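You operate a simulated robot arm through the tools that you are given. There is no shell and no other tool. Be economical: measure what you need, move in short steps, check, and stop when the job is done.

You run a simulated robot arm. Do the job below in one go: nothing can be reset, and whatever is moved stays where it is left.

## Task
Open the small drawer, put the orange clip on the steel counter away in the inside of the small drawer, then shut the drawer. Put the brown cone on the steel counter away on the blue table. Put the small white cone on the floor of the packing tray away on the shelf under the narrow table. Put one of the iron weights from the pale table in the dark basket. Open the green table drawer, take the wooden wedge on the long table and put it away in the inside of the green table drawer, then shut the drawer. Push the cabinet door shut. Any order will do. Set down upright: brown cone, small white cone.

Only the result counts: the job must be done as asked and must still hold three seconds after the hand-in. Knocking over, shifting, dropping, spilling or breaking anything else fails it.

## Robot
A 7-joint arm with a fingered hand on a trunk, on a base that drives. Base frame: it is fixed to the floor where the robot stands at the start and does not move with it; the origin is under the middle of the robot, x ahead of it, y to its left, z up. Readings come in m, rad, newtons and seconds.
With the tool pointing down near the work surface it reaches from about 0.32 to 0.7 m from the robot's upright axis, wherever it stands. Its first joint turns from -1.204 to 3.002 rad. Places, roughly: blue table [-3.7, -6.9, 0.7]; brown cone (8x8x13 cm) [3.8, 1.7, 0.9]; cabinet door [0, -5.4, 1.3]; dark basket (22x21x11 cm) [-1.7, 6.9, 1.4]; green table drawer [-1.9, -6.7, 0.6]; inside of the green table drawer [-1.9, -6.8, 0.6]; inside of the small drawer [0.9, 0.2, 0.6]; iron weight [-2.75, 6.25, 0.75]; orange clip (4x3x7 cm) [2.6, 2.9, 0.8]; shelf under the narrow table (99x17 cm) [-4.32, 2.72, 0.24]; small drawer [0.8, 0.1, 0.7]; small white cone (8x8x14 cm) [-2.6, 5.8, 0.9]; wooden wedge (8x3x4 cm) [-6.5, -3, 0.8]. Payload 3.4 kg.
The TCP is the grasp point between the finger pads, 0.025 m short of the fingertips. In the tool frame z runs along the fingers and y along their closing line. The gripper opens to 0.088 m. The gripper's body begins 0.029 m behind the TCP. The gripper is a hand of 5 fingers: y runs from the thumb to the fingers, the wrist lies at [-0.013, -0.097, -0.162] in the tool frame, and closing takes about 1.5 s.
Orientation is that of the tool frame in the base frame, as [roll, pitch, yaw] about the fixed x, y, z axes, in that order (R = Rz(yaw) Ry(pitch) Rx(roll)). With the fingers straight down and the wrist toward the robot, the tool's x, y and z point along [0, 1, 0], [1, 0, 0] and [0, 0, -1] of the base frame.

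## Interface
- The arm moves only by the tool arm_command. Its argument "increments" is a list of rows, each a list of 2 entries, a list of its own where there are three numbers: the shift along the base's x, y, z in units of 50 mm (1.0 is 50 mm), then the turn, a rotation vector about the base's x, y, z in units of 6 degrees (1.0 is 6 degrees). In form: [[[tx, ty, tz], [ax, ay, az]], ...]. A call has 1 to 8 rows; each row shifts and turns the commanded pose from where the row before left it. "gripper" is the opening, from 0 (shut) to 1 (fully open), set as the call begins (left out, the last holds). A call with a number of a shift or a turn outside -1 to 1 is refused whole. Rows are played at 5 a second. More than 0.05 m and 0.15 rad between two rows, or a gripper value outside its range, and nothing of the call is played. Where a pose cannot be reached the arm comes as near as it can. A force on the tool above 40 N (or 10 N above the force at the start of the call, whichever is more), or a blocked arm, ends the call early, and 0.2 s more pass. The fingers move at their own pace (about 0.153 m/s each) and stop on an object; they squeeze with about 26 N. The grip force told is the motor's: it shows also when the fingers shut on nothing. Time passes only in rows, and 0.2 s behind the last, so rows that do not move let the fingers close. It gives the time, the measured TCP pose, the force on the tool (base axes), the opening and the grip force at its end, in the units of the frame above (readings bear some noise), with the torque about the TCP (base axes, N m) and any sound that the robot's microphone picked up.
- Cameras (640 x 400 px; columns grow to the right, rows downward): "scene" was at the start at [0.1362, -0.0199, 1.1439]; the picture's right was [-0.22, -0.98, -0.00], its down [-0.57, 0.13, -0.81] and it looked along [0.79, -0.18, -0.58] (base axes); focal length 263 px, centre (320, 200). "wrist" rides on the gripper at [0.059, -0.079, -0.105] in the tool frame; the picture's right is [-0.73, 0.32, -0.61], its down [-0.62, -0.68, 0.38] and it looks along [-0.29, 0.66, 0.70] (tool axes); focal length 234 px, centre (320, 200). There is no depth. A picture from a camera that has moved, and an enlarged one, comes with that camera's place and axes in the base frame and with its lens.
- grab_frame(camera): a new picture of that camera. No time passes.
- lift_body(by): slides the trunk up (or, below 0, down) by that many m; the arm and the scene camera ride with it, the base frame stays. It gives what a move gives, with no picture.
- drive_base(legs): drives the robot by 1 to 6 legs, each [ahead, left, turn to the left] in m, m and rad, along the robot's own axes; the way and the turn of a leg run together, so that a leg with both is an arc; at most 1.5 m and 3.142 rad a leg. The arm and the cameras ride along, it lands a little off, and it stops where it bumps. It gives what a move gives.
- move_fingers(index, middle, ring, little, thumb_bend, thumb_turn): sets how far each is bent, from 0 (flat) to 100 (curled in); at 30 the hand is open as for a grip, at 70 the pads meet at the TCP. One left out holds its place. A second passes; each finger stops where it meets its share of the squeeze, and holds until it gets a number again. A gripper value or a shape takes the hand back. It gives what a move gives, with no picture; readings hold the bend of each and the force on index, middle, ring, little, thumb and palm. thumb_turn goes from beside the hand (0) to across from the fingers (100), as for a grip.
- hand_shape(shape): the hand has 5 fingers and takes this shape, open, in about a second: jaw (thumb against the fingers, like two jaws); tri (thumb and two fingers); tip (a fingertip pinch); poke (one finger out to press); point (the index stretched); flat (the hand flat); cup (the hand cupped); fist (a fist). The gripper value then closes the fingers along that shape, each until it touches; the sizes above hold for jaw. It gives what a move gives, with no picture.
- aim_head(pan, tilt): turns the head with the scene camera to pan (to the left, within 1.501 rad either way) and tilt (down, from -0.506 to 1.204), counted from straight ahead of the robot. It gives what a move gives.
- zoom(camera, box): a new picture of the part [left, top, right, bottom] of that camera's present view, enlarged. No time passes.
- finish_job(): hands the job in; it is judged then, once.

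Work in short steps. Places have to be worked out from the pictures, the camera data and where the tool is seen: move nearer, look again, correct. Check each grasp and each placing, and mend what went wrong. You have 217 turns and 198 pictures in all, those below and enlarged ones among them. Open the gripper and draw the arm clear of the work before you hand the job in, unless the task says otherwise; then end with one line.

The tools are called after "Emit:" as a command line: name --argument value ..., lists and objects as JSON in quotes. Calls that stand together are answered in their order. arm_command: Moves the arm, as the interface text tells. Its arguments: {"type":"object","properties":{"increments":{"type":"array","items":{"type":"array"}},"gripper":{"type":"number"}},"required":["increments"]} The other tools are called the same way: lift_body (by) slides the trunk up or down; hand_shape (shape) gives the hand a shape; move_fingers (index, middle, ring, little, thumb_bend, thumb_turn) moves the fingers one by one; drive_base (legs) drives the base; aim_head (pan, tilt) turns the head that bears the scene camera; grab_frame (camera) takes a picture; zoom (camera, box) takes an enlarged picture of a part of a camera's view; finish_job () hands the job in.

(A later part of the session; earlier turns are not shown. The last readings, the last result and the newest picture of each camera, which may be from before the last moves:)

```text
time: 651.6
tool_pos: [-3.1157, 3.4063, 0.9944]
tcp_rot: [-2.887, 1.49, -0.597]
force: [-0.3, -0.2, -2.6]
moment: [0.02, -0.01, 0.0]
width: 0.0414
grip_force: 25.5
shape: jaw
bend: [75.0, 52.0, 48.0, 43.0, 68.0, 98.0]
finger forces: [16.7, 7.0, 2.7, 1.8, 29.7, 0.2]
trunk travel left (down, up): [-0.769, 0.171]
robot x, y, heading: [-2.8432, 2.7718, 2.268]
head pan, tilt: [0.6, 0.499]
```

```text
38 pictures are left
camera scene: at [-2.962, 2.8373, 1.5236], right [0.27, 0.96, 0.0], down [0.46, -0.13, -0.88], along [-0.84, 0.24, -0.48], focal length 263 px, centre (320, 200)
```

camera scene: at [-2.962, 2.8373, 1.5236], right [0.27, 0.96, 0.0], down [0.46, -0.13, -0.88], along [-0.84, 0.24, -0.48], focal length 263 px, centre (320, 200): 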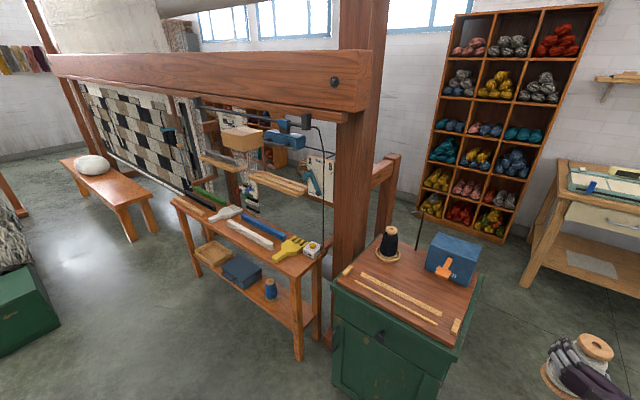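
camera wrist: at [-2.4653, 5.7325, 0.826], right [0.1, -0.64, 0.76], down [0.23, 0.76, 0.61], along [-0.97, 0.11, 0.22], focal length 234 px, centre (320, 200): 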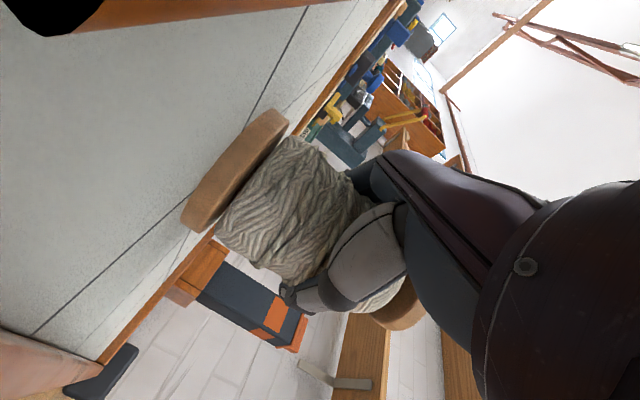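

The narrow table is now clear to see: its low shelf holds a tray, a blue box and a blue cone, with a free spot at its right end near (F -1.25). I'll move in front of it and lower the trunk.

Emit:
drive_base --legs '[[-0.12, 0, -0.014], [0, 1.0, 0]]'

Emit:
lift_body --by -0.36

Emit:
lift_body --by -0.27

Emit:
aim_head --pan -0.1 --tilt 0.6

Emit:
grab_frame --camera "scene"

Emit:
grab_frame --camera "wrist"

```text
time: 657.6
tool_pos: [-3.79, 2.7031, 0.9948]
tcp_rot: [-2.891, 1.488, -0.625]
force: [0.0, -0.3, -2.0]
moment: [0.01, 0.01, -0.01]
width: 0.0414
grip_force: 25.9
shape: jaw
bend: [75.0, 52.0, 48.0, 43.0, 68.0, 98.0]
finger forces: [16.6, 7.0, 2.7, 1.8, 29.8, 0.0]
trunk travel left (down, up): [-0.769, 0.171]
robot x, y, heading: [-3.5342, 2.0623, 2.24]
head pan, tilt: [0.6, 0.499]
```

```text
time: 661.1
tool_pos: [-3.7892, 2.7032, 0.6361]
tcp_rot: [-2.916, 1.489, -0.649]
force: [-0.2, 0.6, -1.7]
moment: [-0.02, 0.06, 0.0]
width: 0.041
grip_force: 25.5
shape: jaw
bend: [75.0, 52.0, 48.0, 43.0, 68.0, 98.0]
finger forces: [16.6, 7.2, 2.7, 1.7, 29.7, 0.0]
trunk travel left (down, up): [-0.409, 0.531]
robot x, y, heading: [-3.5293, 2.0627, 2.238]
head pan, tilt: [0.6, 0.499]
```

```text
time: 663.8
tool_pos: [-3.7889, 2.7015, 0.3658]
tcp_rot: [-2.894, 1.49, -0.628]
force: [0.7, -0.4, -2.0]
moment: [-0.02, -0.02, -0.02]
width: 0.0411
grip_force: 26.4
shape: jaw
bend: [75.0, 52.0, 48.0, 43.0, 68.0, 98.0]
finger forces: [16.8, 7.2, 2.7, 1.8, 29.8, 0.0]
trunk travel left (down, up): [-0.139, 0.801]
robot x, y, heading: [-3.5314, 2.0645, 2.243]
head pan, tilt: [0.6, 0.499]
```

```text
time: 664.9
tool_pos: [-3.7893, 2.7011, 0.3654]
tcp_rot: [-2.908, 1.489, -0.642]
force: [0.0, -0.1, -1.8]
moment: [-0.02, -0.01, 0.01]
width: 0.0413
grip_force: 25.6
shape: jaw
bend: [75.0, 52.0, 48.0, 43.0, 68.0, 98.0]
finger forces: [16.7, 7.1, 2.6, 1.7, 29.7, 0.0]
trunk travel left (down, up): [-0.139, 0.801]
robot x, y, heading: [-3.5333, 2.0623, 2.235]
head pan, tilt: [-0.099, 0.6]
```

```text
37 pictures are left
camera scene: at [-3.6111, 2.1772, 0.8845], right [0.84, 0.54, 0.0], down [0.31, -0.48, -0.82], along [-0.45, 0.69, -0.57], focal length 263 px, centre (320, 200)
```

scene: 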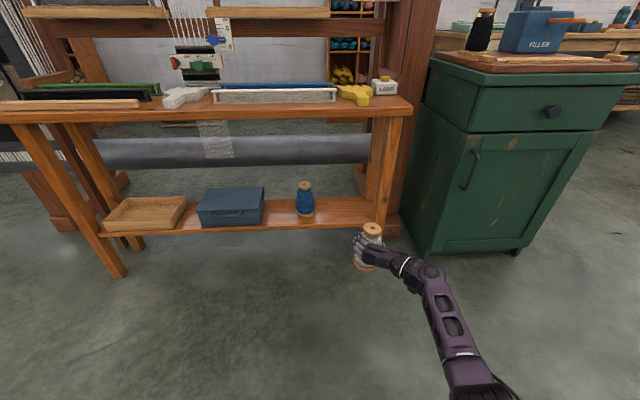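

```text
36 pictures are left
camera wrist: at [-3.6579, 2.67, 0.3156], right [0.09, -0.64, 0.76], down [0.24, 0.76, 0.6], along [-0.97, 0.13, 0.22], focal length 234 px, centre (320, 200)
```

wrist: 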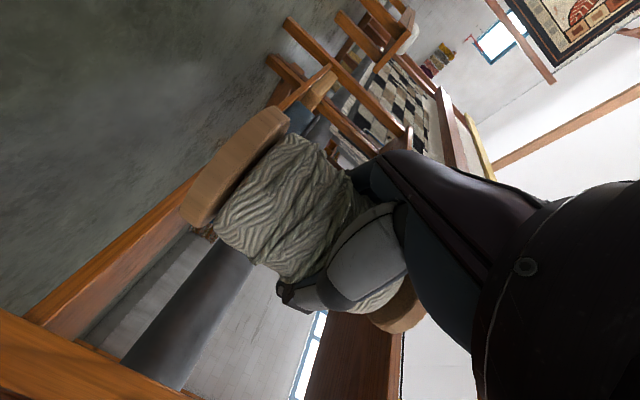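

The spot between the blue cone and the right leg is at about (-4.0, 2.93), shelf z≈0.25. I'll advance in two steps.

Emit:
drive_base --legs '[[0.2, 0.03, 0.005]]'

Emit:
grab_frame --camera "scene"

```text
time: 666.5
tool_pos: [-3.9391, 2.8378, 0.3652]
tcp_rot: [-2.887, 1.489, -0.618]
force: [0.2, -0.3, -1.4]
moment: [-0.01, -0.02, -0.04]
width: 0.0413
grip_force: 26.0
shape: jaw
bend: [75.0, 52.0, 48.0, 43.0, 68.0, 98.0]
finger forces: [16.7, 7.0, 2.8, 1.8, 29.8, 0.0]
trunk travel left (down, up): [-0.139, 0.801]
robot x, y, heading: [-3.6787, 2.1986, 2.244]
head pan, tilt: [-0.099, 0.6]
```

```text
35 pictures are left
camera scene: at [-3.7592, 2.3138, 0.8844], right [0.84, 0.54, 0.0], down [0.31, -0.47, -0.82], along [-0.45, 0.69, -0.57], focal length 263 px, centre (320, 200)
```

scene: 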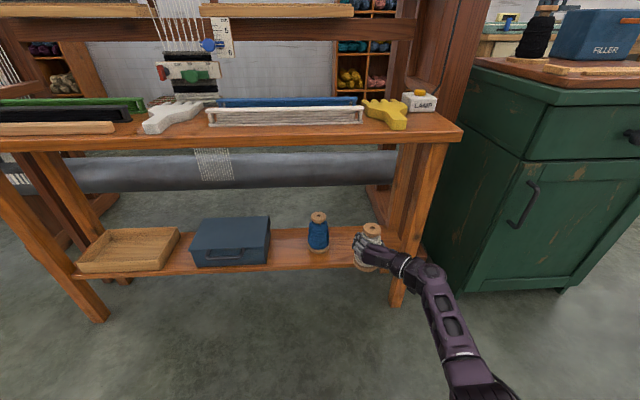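

Good alignment. I'll advance 0.106 m and creep down to contact.

Emit:
drive_base --legs '[[0.106, 0, 0]]'

Emit:
lift_body --by -0.02

Emit:
lift_body --by -0.008

Emit:
lift_body --by -0.006

Emit:
grab_frame --camera "scene"

```text
time: 667.7
tool_pos: [-4.0086, 2.9199, 0.3659]
tcp_rot: [-2.896, 1.491, -0.623]
force: [-0.4, 0.4, -1.6]
moment: [0.0, -0.02, 0.01]
width: 0.0414
grip_force: 26.1
shape: jaw
bend: [75.0, 52.0, 48.0, 43.0, 68.0, 98.0]
finger forces: [16.7, 7.0, 2.8, 1.8, 29.8, 0.0]
trunk travel left (down, up): [-0.139, 0.801]
robot x, y, heading: [-3.7486, 2.2825, 2.251]
head pan, tilt: [-0.099, 0.6]
```

```text
time: 668.3
tool_pos: [-4.0077, 2.9189, 0.3437]
tcp_rot: [-2.897, 1.491, -0.624]
force: [0.3, 0.0, -2.2]
moment: [0.0, -0.02, -0.03]
width: 0.041
grip_force: 26.3
shape: jaw
bend: [75.0, 52.0, 48.0, 43.0, 68.0, 98.0]
finger forces: [16.7, 7.1, 2.7, 1.8, 29.9, 0.0]
trunk travel left (down, up): [-0.119, 0.821]
robot x, y, heading: [-3.7437, 2.2866, 2.247]
head pan, tilt: [-0.099, 0.6]
```

```text
time: 668.9
tool_pos: [-4.0069, 2.9196, 0.3365]
tcp_rot: [-2.92, 1.489, -0.648]
force: [-0.4, 0.4, -2.1]
moment: [0.01, -0.01, 0.0]
width: 0.0412
grip_force: 26.3
shape: jaw
bend: [75.0, 52.0, 48.0, 43.0, 68.0, 98.0]
finger forces: [16.7, 7.0, 2.7, 1.8, 29.8, 0.0]
trunk travel left (down, up): [-0.111, 0.829]
robot x, y, heading: [-3.7464, 2.283, 2.246]
head pan, tilt: [-0.099, 0.6]
```

```text
time: 669.5
tool_pos: [-4.007, 2.9204, 0.331]
tcp_rot: [-2.911, 1.491, -0.638]
force: [-0.1, -0.6, -2.9]
moment: [-0.01, 0.01, 0.01]
width: 0.0412
grip_force: 26.1
shape: jaw
bend: [75.0, 52.0, 48.0, 43.0, 68.0, 98.0]
finger forces: [16.6, 7.1, 2.6, 1.8, 29.8, 0.1]
trunk travel left (down, up): [-0.105, 0.835]
robot x, y, heading: [-3.7483, 2.2835, 2.244]
head pan, tilt: [-0.099, 0.6]
```

```text
34 pictures are left
camera scene: at [-3.8261, 2.3966, 0.8504], right [0.84, 0.55, 0.0], down [0.31, -0.47, -0.82], along [-0.45, 0.69, -0.57], focal length 263 px, centre (320, 200)
```

scene: 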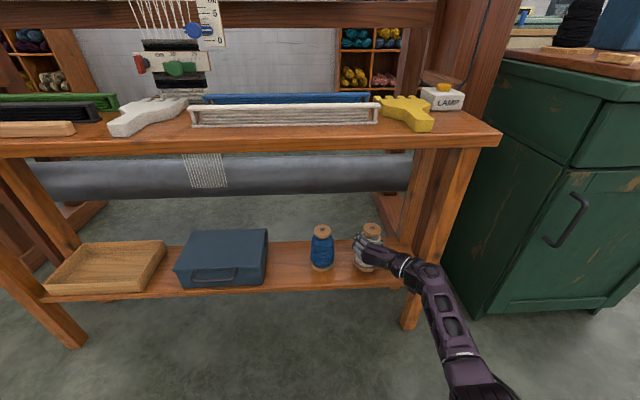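

Not touching yet. I'll keep going down in small steps.

Emit:
lift_body --by -0.005

Emit:
lift_body --by -0.004

Emit:
lift_body --by -0.003

```text
time: 670.0
tool_pos: [-4.007, 2.9203, 0.3264]
tcp_rot: [-2.909, 1.489, -0.635]
force: [0.1, 0.0, -1.8]
moment: [-0.02, 0.01, 0.01]
width: 0.0413
grip_force: 26.4
shape: jaw
bend: [75.0, 52.0, 48.0, 43.0, 68.0, 98.0]
finger forces: [16.7, 7.1, 2.7, 1.7, 29.9, 0.0]
trunk travel left (down, up): [-0.1, 0.84]
robot x, y, heading: [-3.7469, 2.2817, 2.244]
head pan, tilt: [-0.099, 0.6]
```

```text
time: 670.5
tool_pos: [-4.0082, 2.9194, 0.3224]
tcp_rot: [-2.901, 1.49, -0.629]
force: [0.3, -0.1, -2.1]
moment: [-0.02, -0.01, 0.02]
width: 0.0412
grip_force: 26.3
shape: jaw
bend: [75.0, 52.0, 48.0, 43.0, 68.0, 98.0]
finger forces: [16.8, 7.1, 2.7, 1.8, 29.7, 0.0]
trunk travel left (down, up): [-0.096, 0.844]
robot x, y, heading: [-3.7453, 2.2845, 2.246]
head pan, tilt: [-0.099, 0.6]
```

```text
time: 671.0
tool_pos: [-4.0069, 2.9201, 0.3197]
tcp_rot: [-2.882, 1.49, -0.609]
force: [-0.6, 0.2, -2.4]
moment: [-0.01, -0.01, -0.01]
width: 0.0413
grip_force: 25.9
shape: jaw
bend: [75.0, 52.0, 48.0, 43.0, 68.0, 98.0]
finger forces: [16.6, 7.1, 2.7, 1.8, 29.8, 0.0]
trunk travel left (down, up): [-0.093, 0.847]
robot x, y, heading: [-3.7498, 2.2849, 2.247]
head pan, tilt: [-0.099, 0.6]
```

Emit:
lift_body --by -0.006

Emit:
lift_body --by -0.005

Emit:
zoom --camera "scene" --box '[290, 200, 450, 300]'

```text
time: 671.6
tool_pos: [-4.0074, 2.9208, 0.3135]
tcp_rot: [-2.893, 1.491, -0.62]
force: [0.3, -0.2, -2.5]
moment: [0.0, 0.0, -0.04]
width: 0.0411
grip_force: 25.8
shape: jaw
bend: [75.0, 52.0, 48.0, 43.0, 68.0, 98.0]
finger forces: [16.8, 7.1, 2.7, 1.6, 29.8, 0.0]
trunk travel left (down, up): [-0.087, 0.853]
robot x, y, heading: [-3.748, 2.283, 2.244]
head pan, tilt: [-0.099, 0.6]
```

```text
time: 672.1
tool_pos: [-4.0085, 2.9205, 0.3099]
tcp_rot: [-2.906, 1.492, -0.634]
force: [-0.7, 0.1, 1.0]
moment: [0.05, -0.09, 0.0]
width: 0.0414
grip_force: 26.6
shape: jaw
bend: [75.0, 52.0, 48.0, 43.0, 68.0, 99.0]
finger forces: [16.7, 7.3, 3.3, 2.4, 30.1, 0.0]
trunk travel left (down, up): [-0.082, 0.858]
robot x, y, heading: [-3.7477, 2.2845, 2.253]
head pan, tilt: [-0.099, 0.6]
```

```text
4.00 times, centred on (370, 250) of scene
camera zoom: at [-3.826, 2.3962, 0.8276], right [0.84, 0.55, 0.0], down [0.31, -0.47, -0.83], along [-0.45, 0.69, -0.56], focal length 1054 px, centre (120, 0)
```

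zoom: 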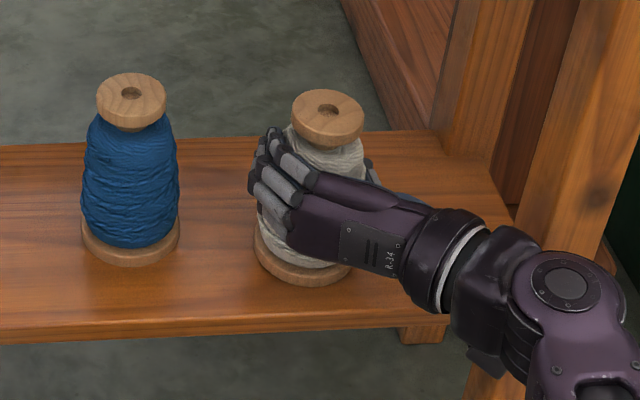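

Contact, and it stands well inside the shelf. I'll open and withdraw straight back.

Emit:
lift_body --by -0.001

Emit:
arm_command --increments '[[[0, 0, 0], [0, 0, 0]], [[0, 0, 0], [0, 0, 0]], [[0, 0, 0], [0, 0, 0]], [[0, 0, 0], [0, 0, 0]], [[0, 0, 0], [0, 0, 0]]]' --gripper 1

Emit:
drive_base --legs '[[-0.3, 0, 0]]'

Emit:
zoom --camera "scene" --box '[240, 140, 432, 260]'

```text
time: 672.6
tool_pos: [-4.0073, 2.9197, 0.3085]
tcp_rot: [-2.897, 1.491, -0.623]
force: [-2.3, 0.1, 3.6]
moment: [0.04, -0.02, 0.03]
width: 0.0413
grip_force: 25.9
shape: jaw
bend: [75.0, 52.0, 48.0, 43.0, 68.0, 99.0]
finger forces: [17.1, 7.5, 3.7, 2.9, 30.1, 0.1]
trunk travel left (down, up): [-0.081, 0.859]
robot x, y, heading: [-3.7484, 2.2817, 2.248]
head pan, tilt: [-0.099, 0.6]
```

```text
time: 673.9
tool_pos: [-4.0079, 2.9206, 0.3077]
tcp_rot: [-2.909, 1.49, -0.638]
force: [-0.1, 0.1, -0.1]
moment: [0.01, -0.03, -0.02]
width: 0.0877
grip_force: 0.0
shape: jaw
bend: [30.0, 30.0, 30.0, 30.0, 30.0, 98.0]
finger forces: [0.1, 0.0, 0.0, 0.1, 0.0, 0.0]
trunk travel left (down, up): [-0.081, 0.859]
robot x, y, heading: [-3.7474, 2.2811, 2.245]
head pan, tilt: [-0.099, 0.6]
```

```text
time: 675.9
tool_pos: [-3.8171, 2.6885, 0.3093]
tcp_rot: [-2.901, 1.489, -0.638]
force: [-0.2, -0.4, 0.1]
moment: [0.03, 0.01, -0.02]
width: 0.0876
grip_force: 0.0
shape: jaw
bend: [30.0, 30.0, 30.0, 30.0, 30.0, 98.0]
finger forces: [0.1, 0.0, 0.0, 0.0, 0.0, 0.1]
trunk travel left (down, up): [-0.081, 0.859]
robot x, y, heading: [-3.5604, 2.0518, 2.246]
head pan, tilt: [-0.099, 0.6]
```

```text
3.33 times, centred on (336, 200) of scene
camera zoom: at [-3.6383, 2.1626, 0.8265], right [0.84, 0.54, 0.0], down [0.3, -0.48, -0.83], along [-0.44, 0.69, -0.56], focal length 878 px, centre (267, 200)
```

zoom: 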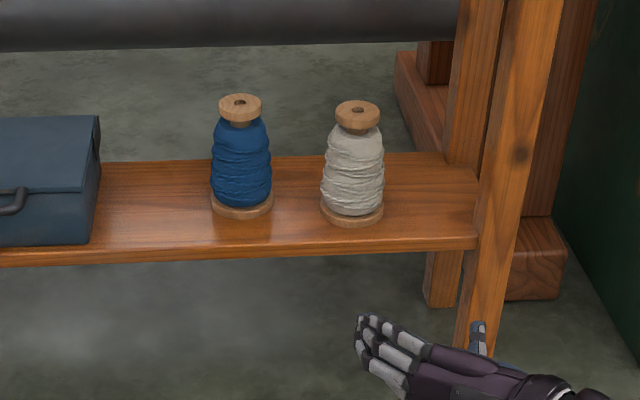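

The white cone stands upright on the shelf. Last is the iron weight: I'll raise, tilt the hand to 45° downward, and drive back to the packing table.

Emit:
lift_body --by 0.4

Emit:
lift_body --by 0.35

Emit:
arm_command --increments '[[[0, 0, 0], [-0.73, -0.59, 0]], [[0, 0, 0], [-0.73, -0.59, 0]], [[0, 0, 0], [-0.73, -0.59, 0]], [[0, 0, 0], [-0.73, -0.59, 0]], [[0, 0, 0], [-0.73, -0.59, 0]], [[0, 0, 0], [-0.73, -0.59, 0]], [[0, 0, 0], [-0.73, -0.59, 0]], [[0, 0, 0], [-0.73, -0.59, 0]]]'

Emit:
drive_base --legs '[[0, -1.5, 0], [0, -1.5, 0.008], [1.25, 0, 0]]'

Emit:
aim_head --pan -0.15 --tilt 0.6

Emit:
grab_frame --camera "scene"

```text
time: 679.7
tool_pos: [-3.8161, 2.687, 0.7068]
tcp_rot: [-2.918, 1.491, -0.654]
force: [0.9, -0.4, 0.1]
moment: [0.01, -0.03, -0.03]
width: 0.0877
grip_force: 0.1
shape: jaw
bend: [30.0, 30.0, 30.0, 30.0, 30.0, 98.0]
finger forces: [0.1, 0.1, 0.0, 0.0, 0.0, 0.0]
trunk travel left (down, up): [-0.481, 0.459]
robot x, y, heading: [-3.558, 2.0476, 2.24]
head pan, tilt: [-0.099, 0.6]
```

```text
time: 683.1
tool_pos: [-3.8156, 2.688, 1.0579]
tcp_rot: [-2.9, 1.491, -0.635]
force: [0.9, -0.5, 0.3]
moment: [-0.02, -0.02, -0.02]
width: 0.0875
grip_force: 0.1
shape: jaw
bend: [30.0, 30.0, 30.0, 30.0, 30.0, 98.0]
finger forces: [0.0, 0.0, 0.1, 0.1, 0.0, 0.0]
trunk travel left (down, up): [-0.831, 0.109]
robot x, y, heading: [-3.5609, 2.0494, 2.237]
head pan, tilt: [-0.099, 0.6]
```

```text
time: 684.9
tool_pos: [-3.8161, 2.6877, 1.0569]
tcp_rot: [-3.137, 0.704, -0.864]
force: [0.1, 0.5, -0.6]
moment: [-0.03, -0.01, -0.01]
width: 0.0875
grip_force: 0.0
shape: jaw
bend: [30.0, 30.0, 30.0, 30.0, 30.0, 98.0]
finger forces: [0.0, 0.0, 0.0, 0.0, 0.0, 0.0]
trunk travel left (down, up): [-0.831, 0.109]
robot x, y, heading: [-3.5603, 2.0467, 2.24]
head pan, tilt: [-0.099, 0.6]
```

```text
time: 691.4
tool_pos: [-2.7504, 3.5522, 1.0565]
tcp_rot: [-3.14, 0.706, -0.865]
force: [0.4, -0.2, -0.1]
moment: [-0.01, 0.0, 0.01]
width: 0.0879
grip_force: 0.1
shape: jaw
bend: [30.0, 30.0, 30.0, 30.0, 30.0, 98.0]
finger forces: [0.0, 0.1, 0.0, 0.0, 0.0, 0.0]
trunk travel left (down, up): [-0.831, 0.109]
robot x, y, heading: [-2.4924, 2.9154, 2.245]
head pan, tilt: [-0.099, 0.6]
stopped in leg 1: the robot was blocked; the commanded pose is now the measured one
```

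```text
time: 692.0
tool_pos: [-2.7516, 3.5509, 1.0567]
tcp_rot: [-3.139, 0.708, -0.861]
force: [-0.4, -0.9, -0.2]
moment: [-0.03, 0.0, 0.02]
width: 0.088
grip_force: 0.2
shape: jaw
bend: [30.0, 30.0, 30.0, 30.0, 30.0, 98.0]
finger forces: [0.0, 0.1, 0.0, 0.0, 0.0, 0.0]
trunk travel left (down, up): [-0.831, 0.109]
robot x, y, heading: [-2.4971, 2.9109, 2.239]
head pan, tilt: [-0.15, 0.6]
```

```text
31 pictures are left
camera scene: at [-2.5703, 3.0284, 1.5765], right [0.87, 0.5, 0.0], down [0.28, -0.49, -0.82], along [-0.41, 0.72, -0.57], focal length 263 px, centre (320, 200)
```

scene: 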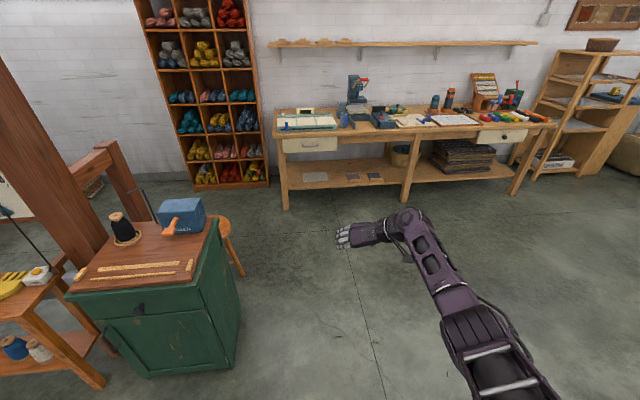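

Something low on the right (the island shelf) stopped me. I'll ease off, go further toward the table, and then right along the line I used before.

Emit:
drive_base --legs '[[0.05, 0.06, 0.01], [0.5, 0, 0], [0, -1.4, 0], [0, -0.33, 0], [0.65, 0, 0]]'

Emit:
aim_head --pan -0.2 --tilt 0.6

Emit:
grab_frame --camera "scene"

```text
time: 707.2
tool_pos: [-2.2606, 5.536, 1.0568]
tcp_rot: [-3.136, 0.707, -0.83]
force: [-0.3, -0.9, 0.2]
moment: [0.03, 0.01, 0.0]
width: 0.0877
grip_force: 0.1
shape: jaw
bend: [30.0, 30.0, 30.0, 30.0, 30.0, 98.0]
finger forces: [0.0, 0.0, 0.0, 0.1, 0.1, 0.0]
trunk travel left (down, up): [-0.831, 0.109]
robot x, y, heading: [-1.9866, 4.9045, 2.269]
head pan, tilt: [-0.15, 0.6]
```

```text
time: 707.8
tool_pos: [-2.2609, 5.5368, 1.0561]
tcp_rot: [-3.134, 0.707, -0.829]
force: [-0.5, -0.3, -1.4]
moment: [0.0, -0.02, -0.01]
width: 0.0876
grip_force: 0.1
shape: jaw
bend: [30.0, 30.0, 30.0, 30.0, 30.0, 98.0]
finger forces: [0.1, 0.0, 0.0, 0.1, 0.1, 0.0]
trunk travel left (down, up): [-0.831, 0.109]
robot x, y, heading: [-1.9837, 4.9078, 2.277]
head pan, tilt: [-0.201, 0.6]
```

```text
30 pictures are left
camera scene: at [-2.0592, 5.0223, 1.5765], right [0.88, 0.48, 0.0], down [0.27, -0.5, -0.82], along [-0.4, 0.72, -0.57], focal length 263 px, centre (320, 200)
```

scene: 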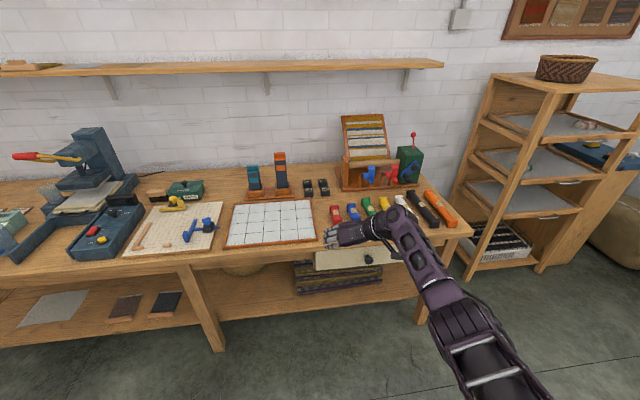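

Emit:
zoom --camera "scene" --box '[270, 150, 382, 220]'

```text
5.71 times, centred on (326, 185) of scene
camera zoom: at [-2.0592, 5.0223, 1.5765], right [0.88, 0.48, 0.0], down [0.27, -0.5, -0.82], along [-0.4, 0.72, -0.57], focal length 1505 px, centre (286, 286)
```

zoom: 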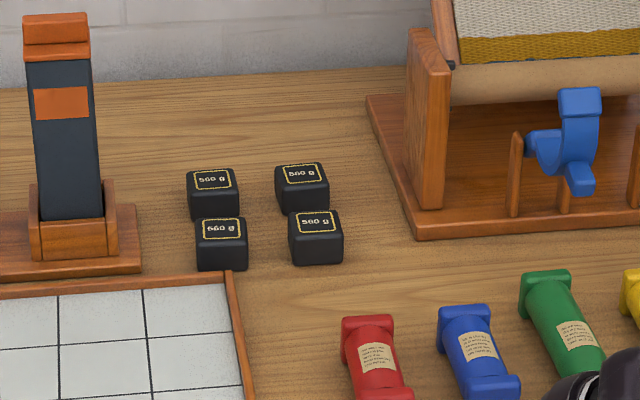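

The four cubes are 560 g weights about 4.7 cm wide, and the front-right one is at about (-2.61, 6.07). I'll bring the tool straight down with the fingers' closing line pointing forward, for reach.

Emit:
arm_command --increments '[[[0, 0, -0.2], [-0.735, -0.625, 0]], [[0, 0, -0.2], [-0.735, -0.625, 0]], [[0, 0, -0.2], [-0.735, -0.625, 0]], [[0, 0, -0.2], [-0.735, -0.625, 0]], [[0, 0, -0.2], [-0.735, -0.625, 0]], [[0, 0, -0.2], [-0.735, -0.625, 0]], [[0, 0, -0.2], [-0.735, -0.625, 0]]]'

Emit:
arm_command --increments '[[[0, 0, 0], [0, 0, -1]], [[0, 0, 0], [0, 0, -1]], [[0, 0, 0], [0, 0, -1]], [[0, 0, 0], [0, 0, -1]], [[0, 0, 0], [0, 0, -1]], [[0, 0, 0], [0, 0, -1]], [[0, 0, 0], [0, 0, -1]], [[0, 0, 0], [0, 0, -1]]]'

Emit:
arm_command --increments '[[[0, 0, 0], [0, 0, -1]], [[0, 0, 0], [0, 0, -1]], [[0, 0, 0], [0, 0, -1]], [[0, 0, 0], [0, 0, -1]], [[0, 0, 0], [0, 0, -1]], [[0, 0, 0], [0, 0, -1]], [[0, 0, 0], [0, 0, -1]], [[0, 0, 0], [0, 0, -1]]]'

```text
time: 709.4
tool_pos: [-2.2353, 5.4662, 1.0154]
tcp_rot: [3.124, 0.017, -0.839]
force: [0.4, -0.7, -0.5]
moment: [0.01, 0.0, 0.0]
width: 0.0878
grip_force: 0.1
shape: jaw
bend: [30.0, 30.0, 30.0, 30.0, 30.0, 98.0]
finger forces: [0.1, 0.0, 0.0, 0.0, 0.0, 0.1]
out of reach, approached as far as the arm can: row 3, 4, 5, 6, 7
trunk travel left (down, up): [-0.831, 0.109]
robot x, y, heading: [-1.9849, 4.9074, 2.266]
head pan, tilt: [-0.201, 0.6]
```

```text
time: 711.2
tool_pos: [-2.2355, 5.4669, 1.015]
tcp_rot: [3.122, 0.0, -1.679]
force: [-0.3, -0.1, -0.3]
moment: [-0.01, 0.03, 0.08]
width: 0.088
grip_force: 0.0
shape: jaw
bend: [30.0, 30.0, 30.0, 30.0, 30.0, 98.0]
finger forces: [0.0, 0.1, 0.0, 0.0, 0.1, 0.1]
trunk travel left (down, up): [-0.831, 0.109]
robot x, y, heading: [-1.9855, 4.9057, 2.272]
head pan, tilt: [-0.201, 0.6]
```

```text
time: 713.0
tool_pos: [-2.2351, 5.4665, 1.0158]
tcp_rot: [3.123, 0.0, -2.518]
force: [-0.4, 0.0, 0.4]
moment: [0.0, -0.05, 0.02]
width: 0.0876
grip_force: 0.0
shape: jaw
bend: [30.0, 30.0, 30.0, 30.0, 30.0, 98.0]
finger forces: [0.0, 0.0, 0.0, 0.0, 0.1, 0.1]
trunk travel left (down, up): [-0.831, 0.109]
robot x, y, heading: [-1.9877, 4.9033, 2.268]
head pan, tilt: [-0.201, 0.6]
```

I'll drive in so the hand comes over the front-right weight.

Emit:
drive_base --legs '[[0.6, -0.1, 0]]'

Emit:
grab_frame --camera "wrist"

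```text
time: 716.5
tool_pos: [-2.5518, 6.0013, 1.0172]
tcp_rot: [3.123, 0.001, -2.519]
force: [0.1, -0.5, 0.3]
moment: [-0.01, 0.0, -0.05]
width: 0.0876
grip_force: 0.1
shape: jaw
bend: [30.0, 30.0, 30.0, 30.0, 30.0, 98.0]
finger forces: [0.1, 0.0, 0.0, 0.0, 0.1, 0.1]
trunk travel left (down, up): [-0.831, 0.109]
robot x, y, heading: [-2.3033, 5.4433, 2.266]
head pan, tilt: [-0.201, 0.6]
```

```text
28 pictures are left
camera wrist: at [-2.5521, 5.902, 1.1183], right [0.41, 0.68, 0.61], down [0.9, -0.18, -0.4], along [-0.15, 0.71, -0.68], focal length 234 px, centre (320, 200)
```

wrist: 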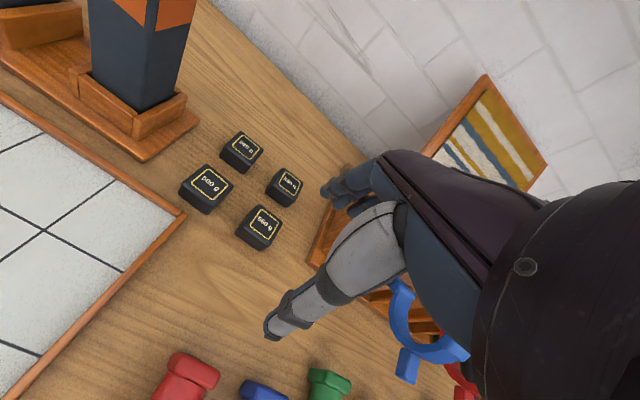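

The weight is at (-2.606, 6.075), squarely aligned. I'll move over it (base 5 cm plus arm 4 cm), then lower most of the way.

Emit:
drive_base --legs '[[0.05, -0.005, 0]]'

Emit:
arm_command --increments '[[[-0.25, 0.32, 0], [0, 0, 0]], [[-0.25, 0.32, 0], [0, 0, 0]], [[0, 0, 0], [0, 0, 0]]]' --gripper 0.85

Emit:
lift_body --by -0.13

Emit:
grab_frame --camera "wrist"

```text
time: 717.4
tool_pos: [-2.5775, 6.0414, 1.0166]
tcp_rot: [3.122, -0.001, -2.521]
force: [0.2, 0.5, -0.4]
moment: [-0.02, 0.0, 0.01]
width: 0.0876
grip_force: 0.0
shape: jaw
bend: [30.0, 30.0, 30.0, 30.0, 30.0, 98.0]
finger forces: [0.1, 0.1, 0.1, 0.1, 0.0, 0.1]
trunk travel left (down, up): [-0.831, 0.109]
robot x, y, heading: [-2.329, 5.4787, 2.268]
head pan, tilt: [-0.201, 0.6]
```

```text
time: 718.2
tool_pos: [-2.6041, 6.0749, 1.0159]
tcp_rot: [3.123, 0.0, -2.52]
force: [-0.3, -0.7, -0.7]
moment: [-0.01, 0.01, 0.01]
width: 0.075
grip_force: 0.2
shape: jaw
bend: [28.0, 33.0, 31.0, 32.0, 43.0, 98.0]
finger forces: [0.1, 0.0, 0.0, 0.1, 0.0, 0.1]
trunk travel left (down, up): [-0.831, 0.109]
robot x, y, heading: [-2.3305, 5.4805, 2.268]
head pan, tilt: [-0.201, 0.6]
```

```text
time: 719.8
tool_pos: [-2.6031, 6.0742, 0.8858]
tcp_rot: [3.126, 0.001, -2.519]
force: [0.2, 0.9, 0.5]
moment: [0.0, 0.02, 0.0]
width: 0.0747
grip_force: 0.0
shape: jaw
bend: [28.0, 33.0, 31.0, 32.0, 43.0, 98.0]
finger forces: [0.0, 0.1, 0.0, 0.0, 0.0, 0.1]
trunk travel left (down, up): [-0.701, 0.239]
robot x, y, heading: [-2.3296, 5.4798, 2.267]
head pan, tilt: [-0.201, 0.6]
```

```text
27 pictures are left
camera wrist: at [-2.6044, 5.9748, 0.9889], right [0.41, 0.68, 0.61], down [0.9, -0.18, -0.4], along [-0.15, 0.71, -0.68], focal length 234 px, centre (320, 200)
```

wrist: 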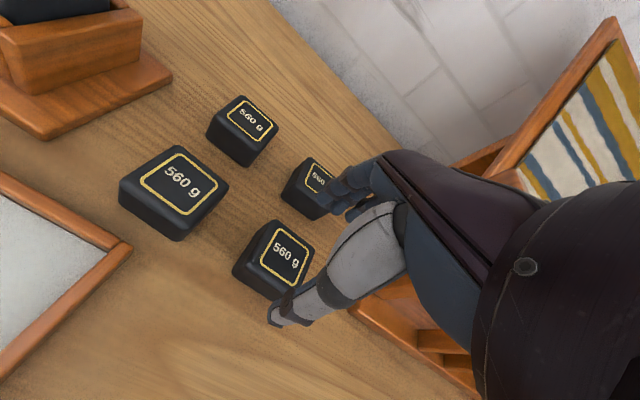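

Fingers will pass between the weights. I'll lower 5 cm, then a bit more.

Emit:
lift_body --by -0.045

Emit:
lift_body --by -0.012

Emit:
grab_frame --camera "wrist"

```text
time: 720.7
tool_pos: [-2.6035, 6.0747, 0.8417]
tcp_rot: [3.125, 0.0, -2.52]
force: [-0.3, 0.1, -0.1]
moment: [-0.04, -0.02, -0.02]
width: 0.0752
grip_force: 0.0
shape: jaw
bend: [28.0, 33.0, 31.0, 32.0, 43.0, 98.0]
finger forces: [0.0, 0.0, 0.1, 0.1, 0.0, 0.0]
trunk travel left (down, up): [-0.656, 0.284]
robot x, y, heading: [-2.3298, 5.4815, 2.27]
head pan, tilt: [-0.201, 0.6]
```

```text
time: 721.3
tool_pos: [-2.6029, 6.0743, 0.8295]
tcp_rot: [3.125, -0.001, -2.52]
force: [1.2, 0.1, 0.0]
moment: [-0.03, 0.03, -0.01]
width: 0.0752
grip_force: 0.1
shape: jaw
bend: [28.0, 33.0, 31.0, 32.0, 43.0, 98.0]
finger forces: [0.0, 0.0, 0.0, 0.1, 0.0, 0.0]
trunk travel left (down, up): [-0.644, 0.296]
robot x, y, heading: [-2.3348, 5.4812, 2.264]
head pan, tilt: [-0.201, 0.6]
```

```text
26 pictures are left
camera wrist: at [-2.6044, 5.9748, 0.9318], right [0.41, 0.68, 0.61], down [0.9, -0.18, -0.4], along [-0.15, 0.71, -0.68], focal length 234 px, centre (320, 200)
```

wrist: 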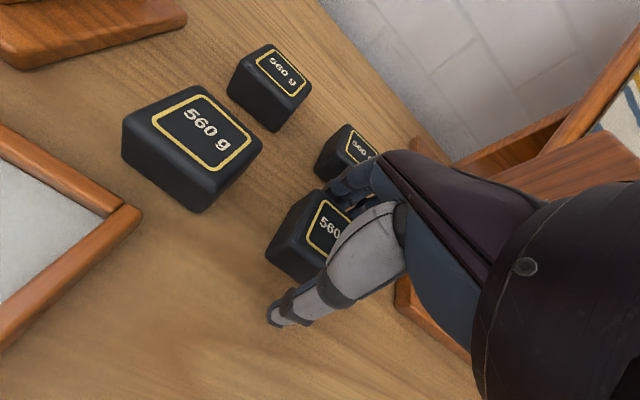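

The weight is between the fingers. I'll close and lift.

Emit:
arm_command --increments '[[[0, 0, 0], [0, 0, 0]], [[0, 0, 0], [0, 0, 0]], [[0, 0, 0], [0, 0, 0]], [[0, 0, 0], [0, 0, 0]], [[0, 0, 0], [0, 0, 0]], [[0, 0, 0], [0, 0, 0]], [[0, 0, 0], [0, 0, 0]], [[0, 0, 0], [0, 0, 0]]]' --gripper 0

Emit:
lift_body --by 0.14

Emit:
grab_frame --camera "wrist"

```text
time: 723.1
tool_pos: [-2.603, 6.0746, 0.8282]
tcp_rot: [3.124, 0.001, -2.52]
force: [1.1, -1.6, 0.5]
moment: [-0.02, -0.06, 0.01]
width: 0.0423
grip_force: 26.2
shape: jaw
bend: [74.0, 43.0, 40.0, 44.0, 72.0, 100.0]
finger forces: [12.3, 6.7, 3.0, 0.0, 23.6, 0.0]
trunk travel left (down, up): [-0.644, 0.296]
robot x, y, heading: [-2.3297, 5.4829, 2.27]
head pan, tilt: [-0.201, 0.6]
```

```text
time: 724.8
tool_pos: [-2.6038, 6.0755, 0.9687]
tcp_rot: [3.125, -0.001, -2.52]
force: [0.9, -0.1, -5.7]
moment: [0.01, -0.03, 0.01]
width: 0.0422
grip_force: 26.0
shape: jaw
bend: [74.0, 43.0, 40.0, 44.0, 72.0, 100.0]
finger forces: [13.6, 6.9, 3.1, 0.1, 23.2, 0.0]
trunk travel left (down, up): [-0.784, 0.156]
robot x, y, heading: [-2.3255, 5.4833, 2.27]
head pan, tilt: [-0.201, 0.6]
```

```text
25 pictures are left
camera wrist: at [-2.6048, 5.9758, 1.0711], right [0.41, 0.68, 0.61], down [0.9, -0.19, -0.39], along [-0.15, 0.71, -0.69], focal length 234 px, centre (320, 200)
```

wrist: 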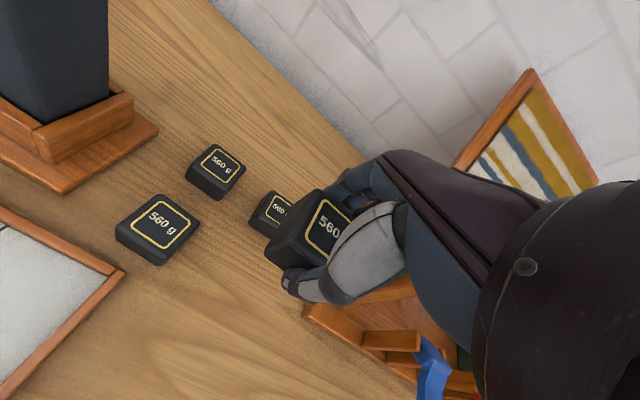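

The weight is held (5.6 N). I'll back away and, in free space, turn the closing line sideways and pitch the hand up, raising the trunk fully toward basket height.

Emit:
drive_base --legs '[[-0.75, 0, 0]]'

Emit:
lift_body --by 0.155

Emit:
arm_command --increments '[[[0, 0, 0], [0, 0, 1]], [[0, 0, 0], [0, 0, 1]], [[0, 0, 0], [0, 0, 1]], [[0, 0, 0], [0, 0, 1]], [[0, 0, 0], [0, 0, 1]], [[0, 0, 0], [0, 0, 1]], [[0, 0, 0], [0, 0, 1]], [[0, 0, 0], [0, 0, 1]]]'

Emit:
arm_command --increments '[[[0, 0, 0], [0, 0, 1]], [[0, 0, 0], [0, 0, 1]], [[0, 0, 0], [0, 0, 1]], [[0, 0, 0], [0, 0, 1]], [[0, 0, 0], [0, 0, 1]], [[0, 0, 0], [0, 0, 1]], [[0, 0, 0], [0, 0, 1]]]'

```text
time: 728.8
tool_pos: [-2.1231, 5.501, 0.969]
tcp_rot: [3.125, 0.0, -2.52]
force: [0.1, -0.4, -5.5]
moment: [0.03, 0.0, 0.0]
width: 0.0423
grip_force: 26.0
shape: jaw
bend: [74.0, 43.0, 40.0, 44.0, 72.0, 100.0]
finger forces: [13.6, 6.8, 3.0, 0.0, 23.5, 0.1]
trunk travel left (down, up): [-0.784, 0.156]
robot x, y, heading: [-1.8485, 4.9065, 2.267]
head pan, tilt: [-0.201, 0.6]
```

```text
time: 730.6
tool_pos: [-2.1236, 5.5005, 1.1234]
tcp_rot: [3.126, 0.0, -2.52]
force: [0.1, 0.2, -5.1]
moment: [-0.03, 0.01, 0.0]
width: 0.0422
grip_force: 25.6
shape: jaw
bend: [74.0, 43.0, 40.0, 44.0, 72.0, 100.0]
finger forces: [13.7, 6.8, 2.9, 0.0, 23.3, 0.0]
trunk travel left (down, up): [-0.939, 0.001]
robot x, y, heading: [-1.8536, 4.9064, 2.266]
head pan, tilt: [-0.201, 0.6]
```

```text
time: 732.4
tool_pos: [-2.1238, 5.501, 1.1224]
tcp_rot: [3.124, 0.001, -1.679]
force: [-0.8, 0.3, -4.7]
moment: [-0.02, -0.03, 0.01]
width: 0.0423
grip_force: 26.3
shape: jaw
bend: [74.0, 43.0, 40.0, 44.0, 72.0, 100.0]
finger forces: [13.6, 6.7, 3.0, 0.0, 23.4, 0.1]
trunk travel left (down, up): [-0.939, 0.001]
robot x, y, heading: [-1.8509, 4.9095, 2.263]
head pan, tilt: [-0.201, 0.6]
```

```text
time: 734.0
tool_pos: [-2.1126, 5.4745, 1.1267]
tcp_rot: [3.124, 0.0, -0.946]
force: [0.1, 0.1, -5.3]
moment: [-0.01, -0.01, 0.02]
width: 0.0421
grip_force: 26.1
shape: jaw
bend: [74.0, 43.0, 40.0, 44.0, 72.0, 100.0]
finger forces: [13.7, 6.8, 3.0, 0.1, 23.5, 0.1]
out of reach, approached as far as the arm can: row 5, 6, 7
trunk travel left (down, up): [-0.939, 0.001]
robot x, y, heading: [-1.8485, 4.9041, 2.264]
head pan, tilt: [-0.201, 0.6]
```

Now I'll pitch the fingers up toward forward while raising the hand.

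Emit:
arm_command --increments '[[[0, 0, 0.4], [0.76, 0.63, 0]], [[0, 0, 0.4], [0.76, 0.63, 0]], [[0, 0, 0.5], [0.76, 0.63, 0]], [[0, 0, 0.5], [0.76, 0.63, 0]], [[0, 0, 0.6], [0.76, 0.63, 0]], [[0, 0, 0.6], [0.76, 0.63, 0]], [[0, 0, 0.6], [0.76, 0.63, 0]], [[0, 0, 0.6], [0.76, 0.63, 0]]]'

Emit:
arm_command --increments '[[[0, 0, 0.6], [0.6, 0.5, 0]], [[0, 0, 0.6], [0, 0, 0]], [[0, 0, 0.6], [0, 0, 0]], [[0, 0, 0.6], [0, 0, 0]]]'

```text
time: 735.8
tool_pos: [-2.1123, 5.4725, 1.339]
tcp_rot: [3.05, 0.826, -0.981]
force: [0.0, -0.1, -5.2]
moment: [-0.04, -0.04, 0.0]
width: 0.0421
grip_force: 25.5
shape: jaw
bend: [74.0, 44.0, 42.0, 44.0, 72.0, 98.0]
finger forces: [13.9, 6.1, 3.1, 0.0, 23.7, 0.0]
trunk travel left (down, up): [-0.939, 0.001]
robot x, y, heading: [-1.8503, 4.9069, 2.262]
head pan, tilt: [-0.201, 0.6]
```

```text
time: 736.8
tool_pos: [-2.1121, 5.4726, 1.4565]
tcp_rot: [3.035, 0.901, -0.99]
force: [-0.5, 0.2, -5.0]
moment: [-0.04, -0.05, -0.01]
width: 0.0422
grip_force: 25.4
shape: jaw
bend: [74.0, 44.0, 42.0, 44.0, 72.0, 98.0]
finger forces: [14.0, 6.1, 3.0, 0.1, 24.0, 0.1]
trunk travel left (down, up): [-0.939, 0.001]
robot x, y, heading: [-1.847, 4.9022, 2.271]
head pan, tilt: [-0.201, 0.6]
```

The hand is at 1.456 with a good tilt. I'll raise 8 cm more, move right in front of the rack, and look.

Emit:
arm_command --increments '[[[0, 0, 0.6], [0, 0, 0]], [[0, 0, 0.6], [0, 0, 0]], [[0, 0, 0.4], [0, 0, 0]]]'

Emit:
drive_base --legs '[[0, -1.23, -0.01], [0.4, 0, 0]]'

Emit:
aim_head --pan -0.2 --tilt 0.25

Emit:
grab_frame --camera "scene"

Emit:
grab_frame --camera "wrist"

```text
time: 737.6
tool_pos: [-2.1126, 5.4753, 1.5391]
tcp_rot: [3.032, 0.906, -0.993]
force: [1.0, 0.3, -5.9]
moment: [-0.02, -0.03, -0.03]
width: 0.0421
grip_force: 26.0
shape: jaw
bend: [74.0, 44.0, 42.0, 44.0, 72.0, 98.0]
finger forces: [14.1, 6.0, 3.0, 0.1, 24.0, 0.1]
trunk travel left (down, up): [-0.939, 0.001]
robot x, y, heading: [-1.8506, 4.91, 2.268]
head pan, tilt: [-0.201, 0.6]
```

```text
time: 745.9
tool_pos: [-1.4099, 6.568, 1.5382]
tcp_rot: [3.033, 0.904, -1.01]
force: [0.8, -0.1, -5.0]
moment: [0.01, -0.06, -0.03]
width: 0.0417
grip_force: 25.9
shape: jaw
bend: [74.0, 44.0, 42.0, 44.0, 72.0, 98.0]
finger forces: [13.9, 6.0, 3.0, 0.0, 24.0, 0.0]
trunk travel left (down, up): [-0.939, 0.001]
robot x, y, heading: [-1.1593, 5.995, 2.248]
head pan, tilt: [-0.201, 0.6]
```

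```text
time: 746.7
tool_pos: [-1.4116, 6.5701, 1.5378]
tcp_rot: [3.033, 0.901, -1.012]
force: [-1.1, -1.1, -5.3]
moment: [0.01, -0.08, -0.01]
width: 0.0421
grip_force: 26.4
shape: jaw
bend: [74.0, 44.0, 42.0, 44.0, 72.0, 98.0]
finger forces: [14.0, 6.1, 3.0, 0.0, 24.0, 0.0]
trunk travel left (down, up): [-0.939, 0.001]
robot x, y, heading: [-1.1616, 5.9956, 2.25]
head pan, tilt: [-0.201, 0.25]
```

```text
24 pictures are left
camera scene: at [-1.2354, 6.1208, 1.7164], right [0.89, 0.46, 0.0], down [0.11, -0.22, -0.97], along [-0.45, 0.86, -0.25], focal length 263 px, centre (320, 200)
```

scene: 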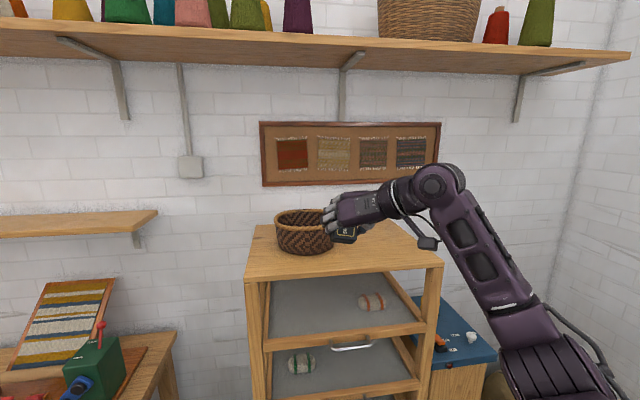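

```text
23 pictures are left
camera wrist: at [-1.2764, 6.5236, 1.5498], right [-0.19, -0.18, 0.97], down [0.14, 0.97, 0.21], along [-0.97, 0.18, -0.16], focal length 234 px, centre (320, 200)
```

wrist: 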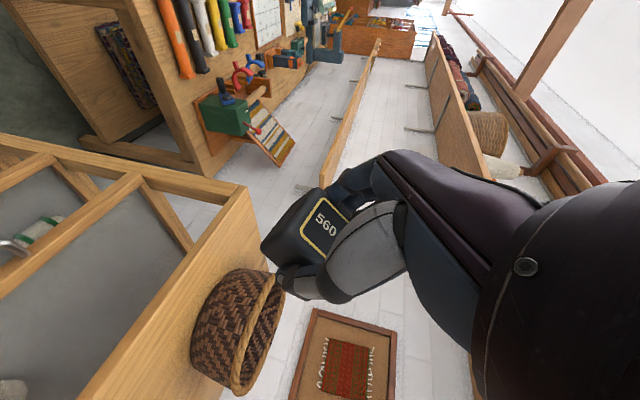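

The basket's rim centre is at about (-1.725, 6.92, 1.40). I'll drive in 0.44 m at this height (well above the rim) and check.

Emit:
drive_base --legs '[[0.44, 0.024, 0]]'

Emit:
grab_frame --camera "wrist"

Emit:
grab_frame --camera "scene"

```text
time: 749.4
tool_pos: [-1.7014, 6.8979, 1.5393]
tcp_rot: [3.034, 0.904, -1.015]
force: [1.1, -0.2, -5.5]
moment: [-0.01, -0.09, 0.01]
width: 0.0421
grip_force: 26.0
shape: jaw
bend: [74.0, 44.0, 42.0, 44.0, 72.0, 98.0]
finger forces: [14.0, 6.0, 3.1, 0.0, 24.1, 0.0]
trunk travel left (down, up): [-0.939, 0.001]
robot x, y, heading: [-1.4554, 6.3266, 2.239]
head pan, tilt: [-0.201, 0.25]
```

```text
22 pictures are left
camera wrist: at [-1.5663, 6.8509, 1.5506], right [-0.19, -0.18, 0.97], down [0.15, 0.97, 0.21], along [-0.97, 0.18, -0.16], focal length 234 px, centre (320, 200)
```

wrist: 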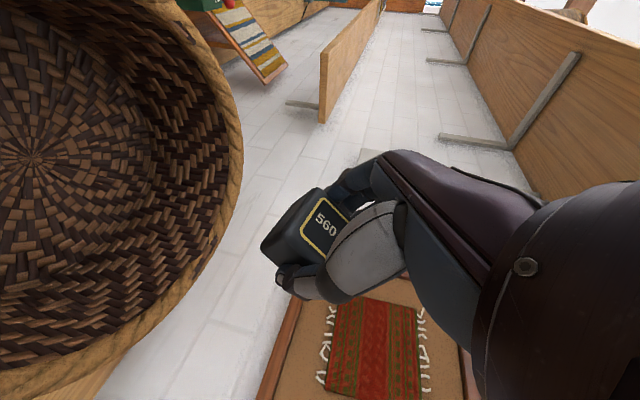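

```text
21 pictures are left
camera scene: at [-1.5274, 6.4477, 1.7168], right [0.89, 0.46, 0.0], down [0.11, -0.22, -0.97], along [-0.44, 0.86, -0.25], focal length 263 px, centre (320, 200)
```

scene: 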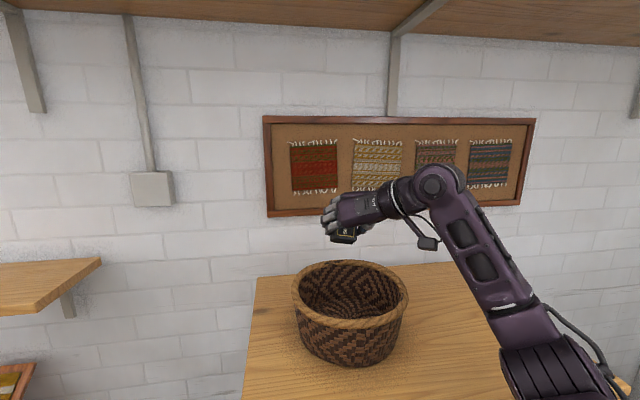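

The TCP is right over the basket centre. I'll lower 0.11 m so the fingers enter it, and check.

Emit:
lift_body --by -0.1

Emit:
grab_frame --camera "scene"

Emit:
grab_frame --camera "wrist"

```text
time: 750.7
tool_pos: [-1.6982, 6.8901, 1.4415]
tcp_rot: [3.037, 0.908, -1.013]
force: [-0.2, -0.3, -5.7]
moment: [-0.05, -0.02, 0.0]
width: 0.0416
grip_force: 26.2
shape: jaw
bend: [74.0, 44.0, 43.0, 44.0, 72.0, 97.0]
finger forces: [14.1, 6.3, 3.1, 0.0, 24.4, 0.1]
trunk travel left (down, up): [-0.839, 0.101]
robot x, y, heading: [-1.4508, 6.3242, 2.243]
head pan, tilt: [-0.201, 0.25]
```

```text
20 pictures are left
camera scene: at [-1.5247, 6.4394, 1.6172], right [0.89, 0.45, 0.0], down [0.11, -0.21, -0.97], along [-0.44, 0.86, -0.24], focal length 263 px, centre (320, 200)
```

scene: 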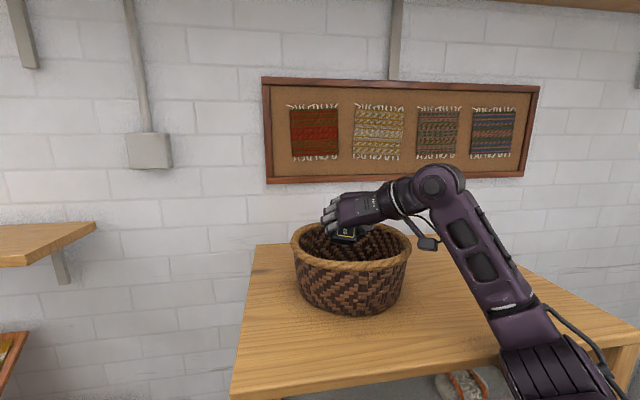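

```text
19 pictures are left
camera wrist: at [-1.5637, 6.8437, 1.4527], right [-0.19, -0.18, 0.96], down [0.15, 0.97, 0.21], along [-0.97, 0.18, -0.15], focal length 234 px, centre (320, 200)
```

wrist: 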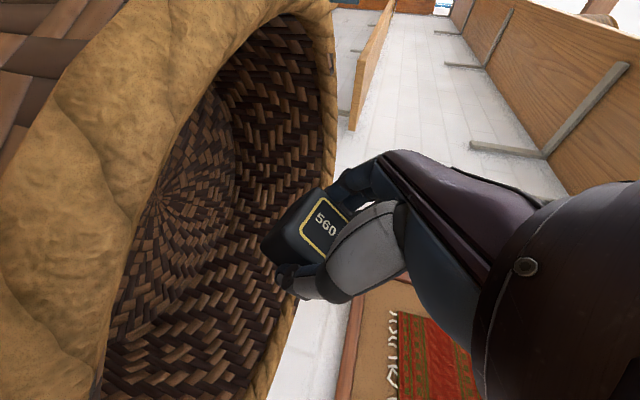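

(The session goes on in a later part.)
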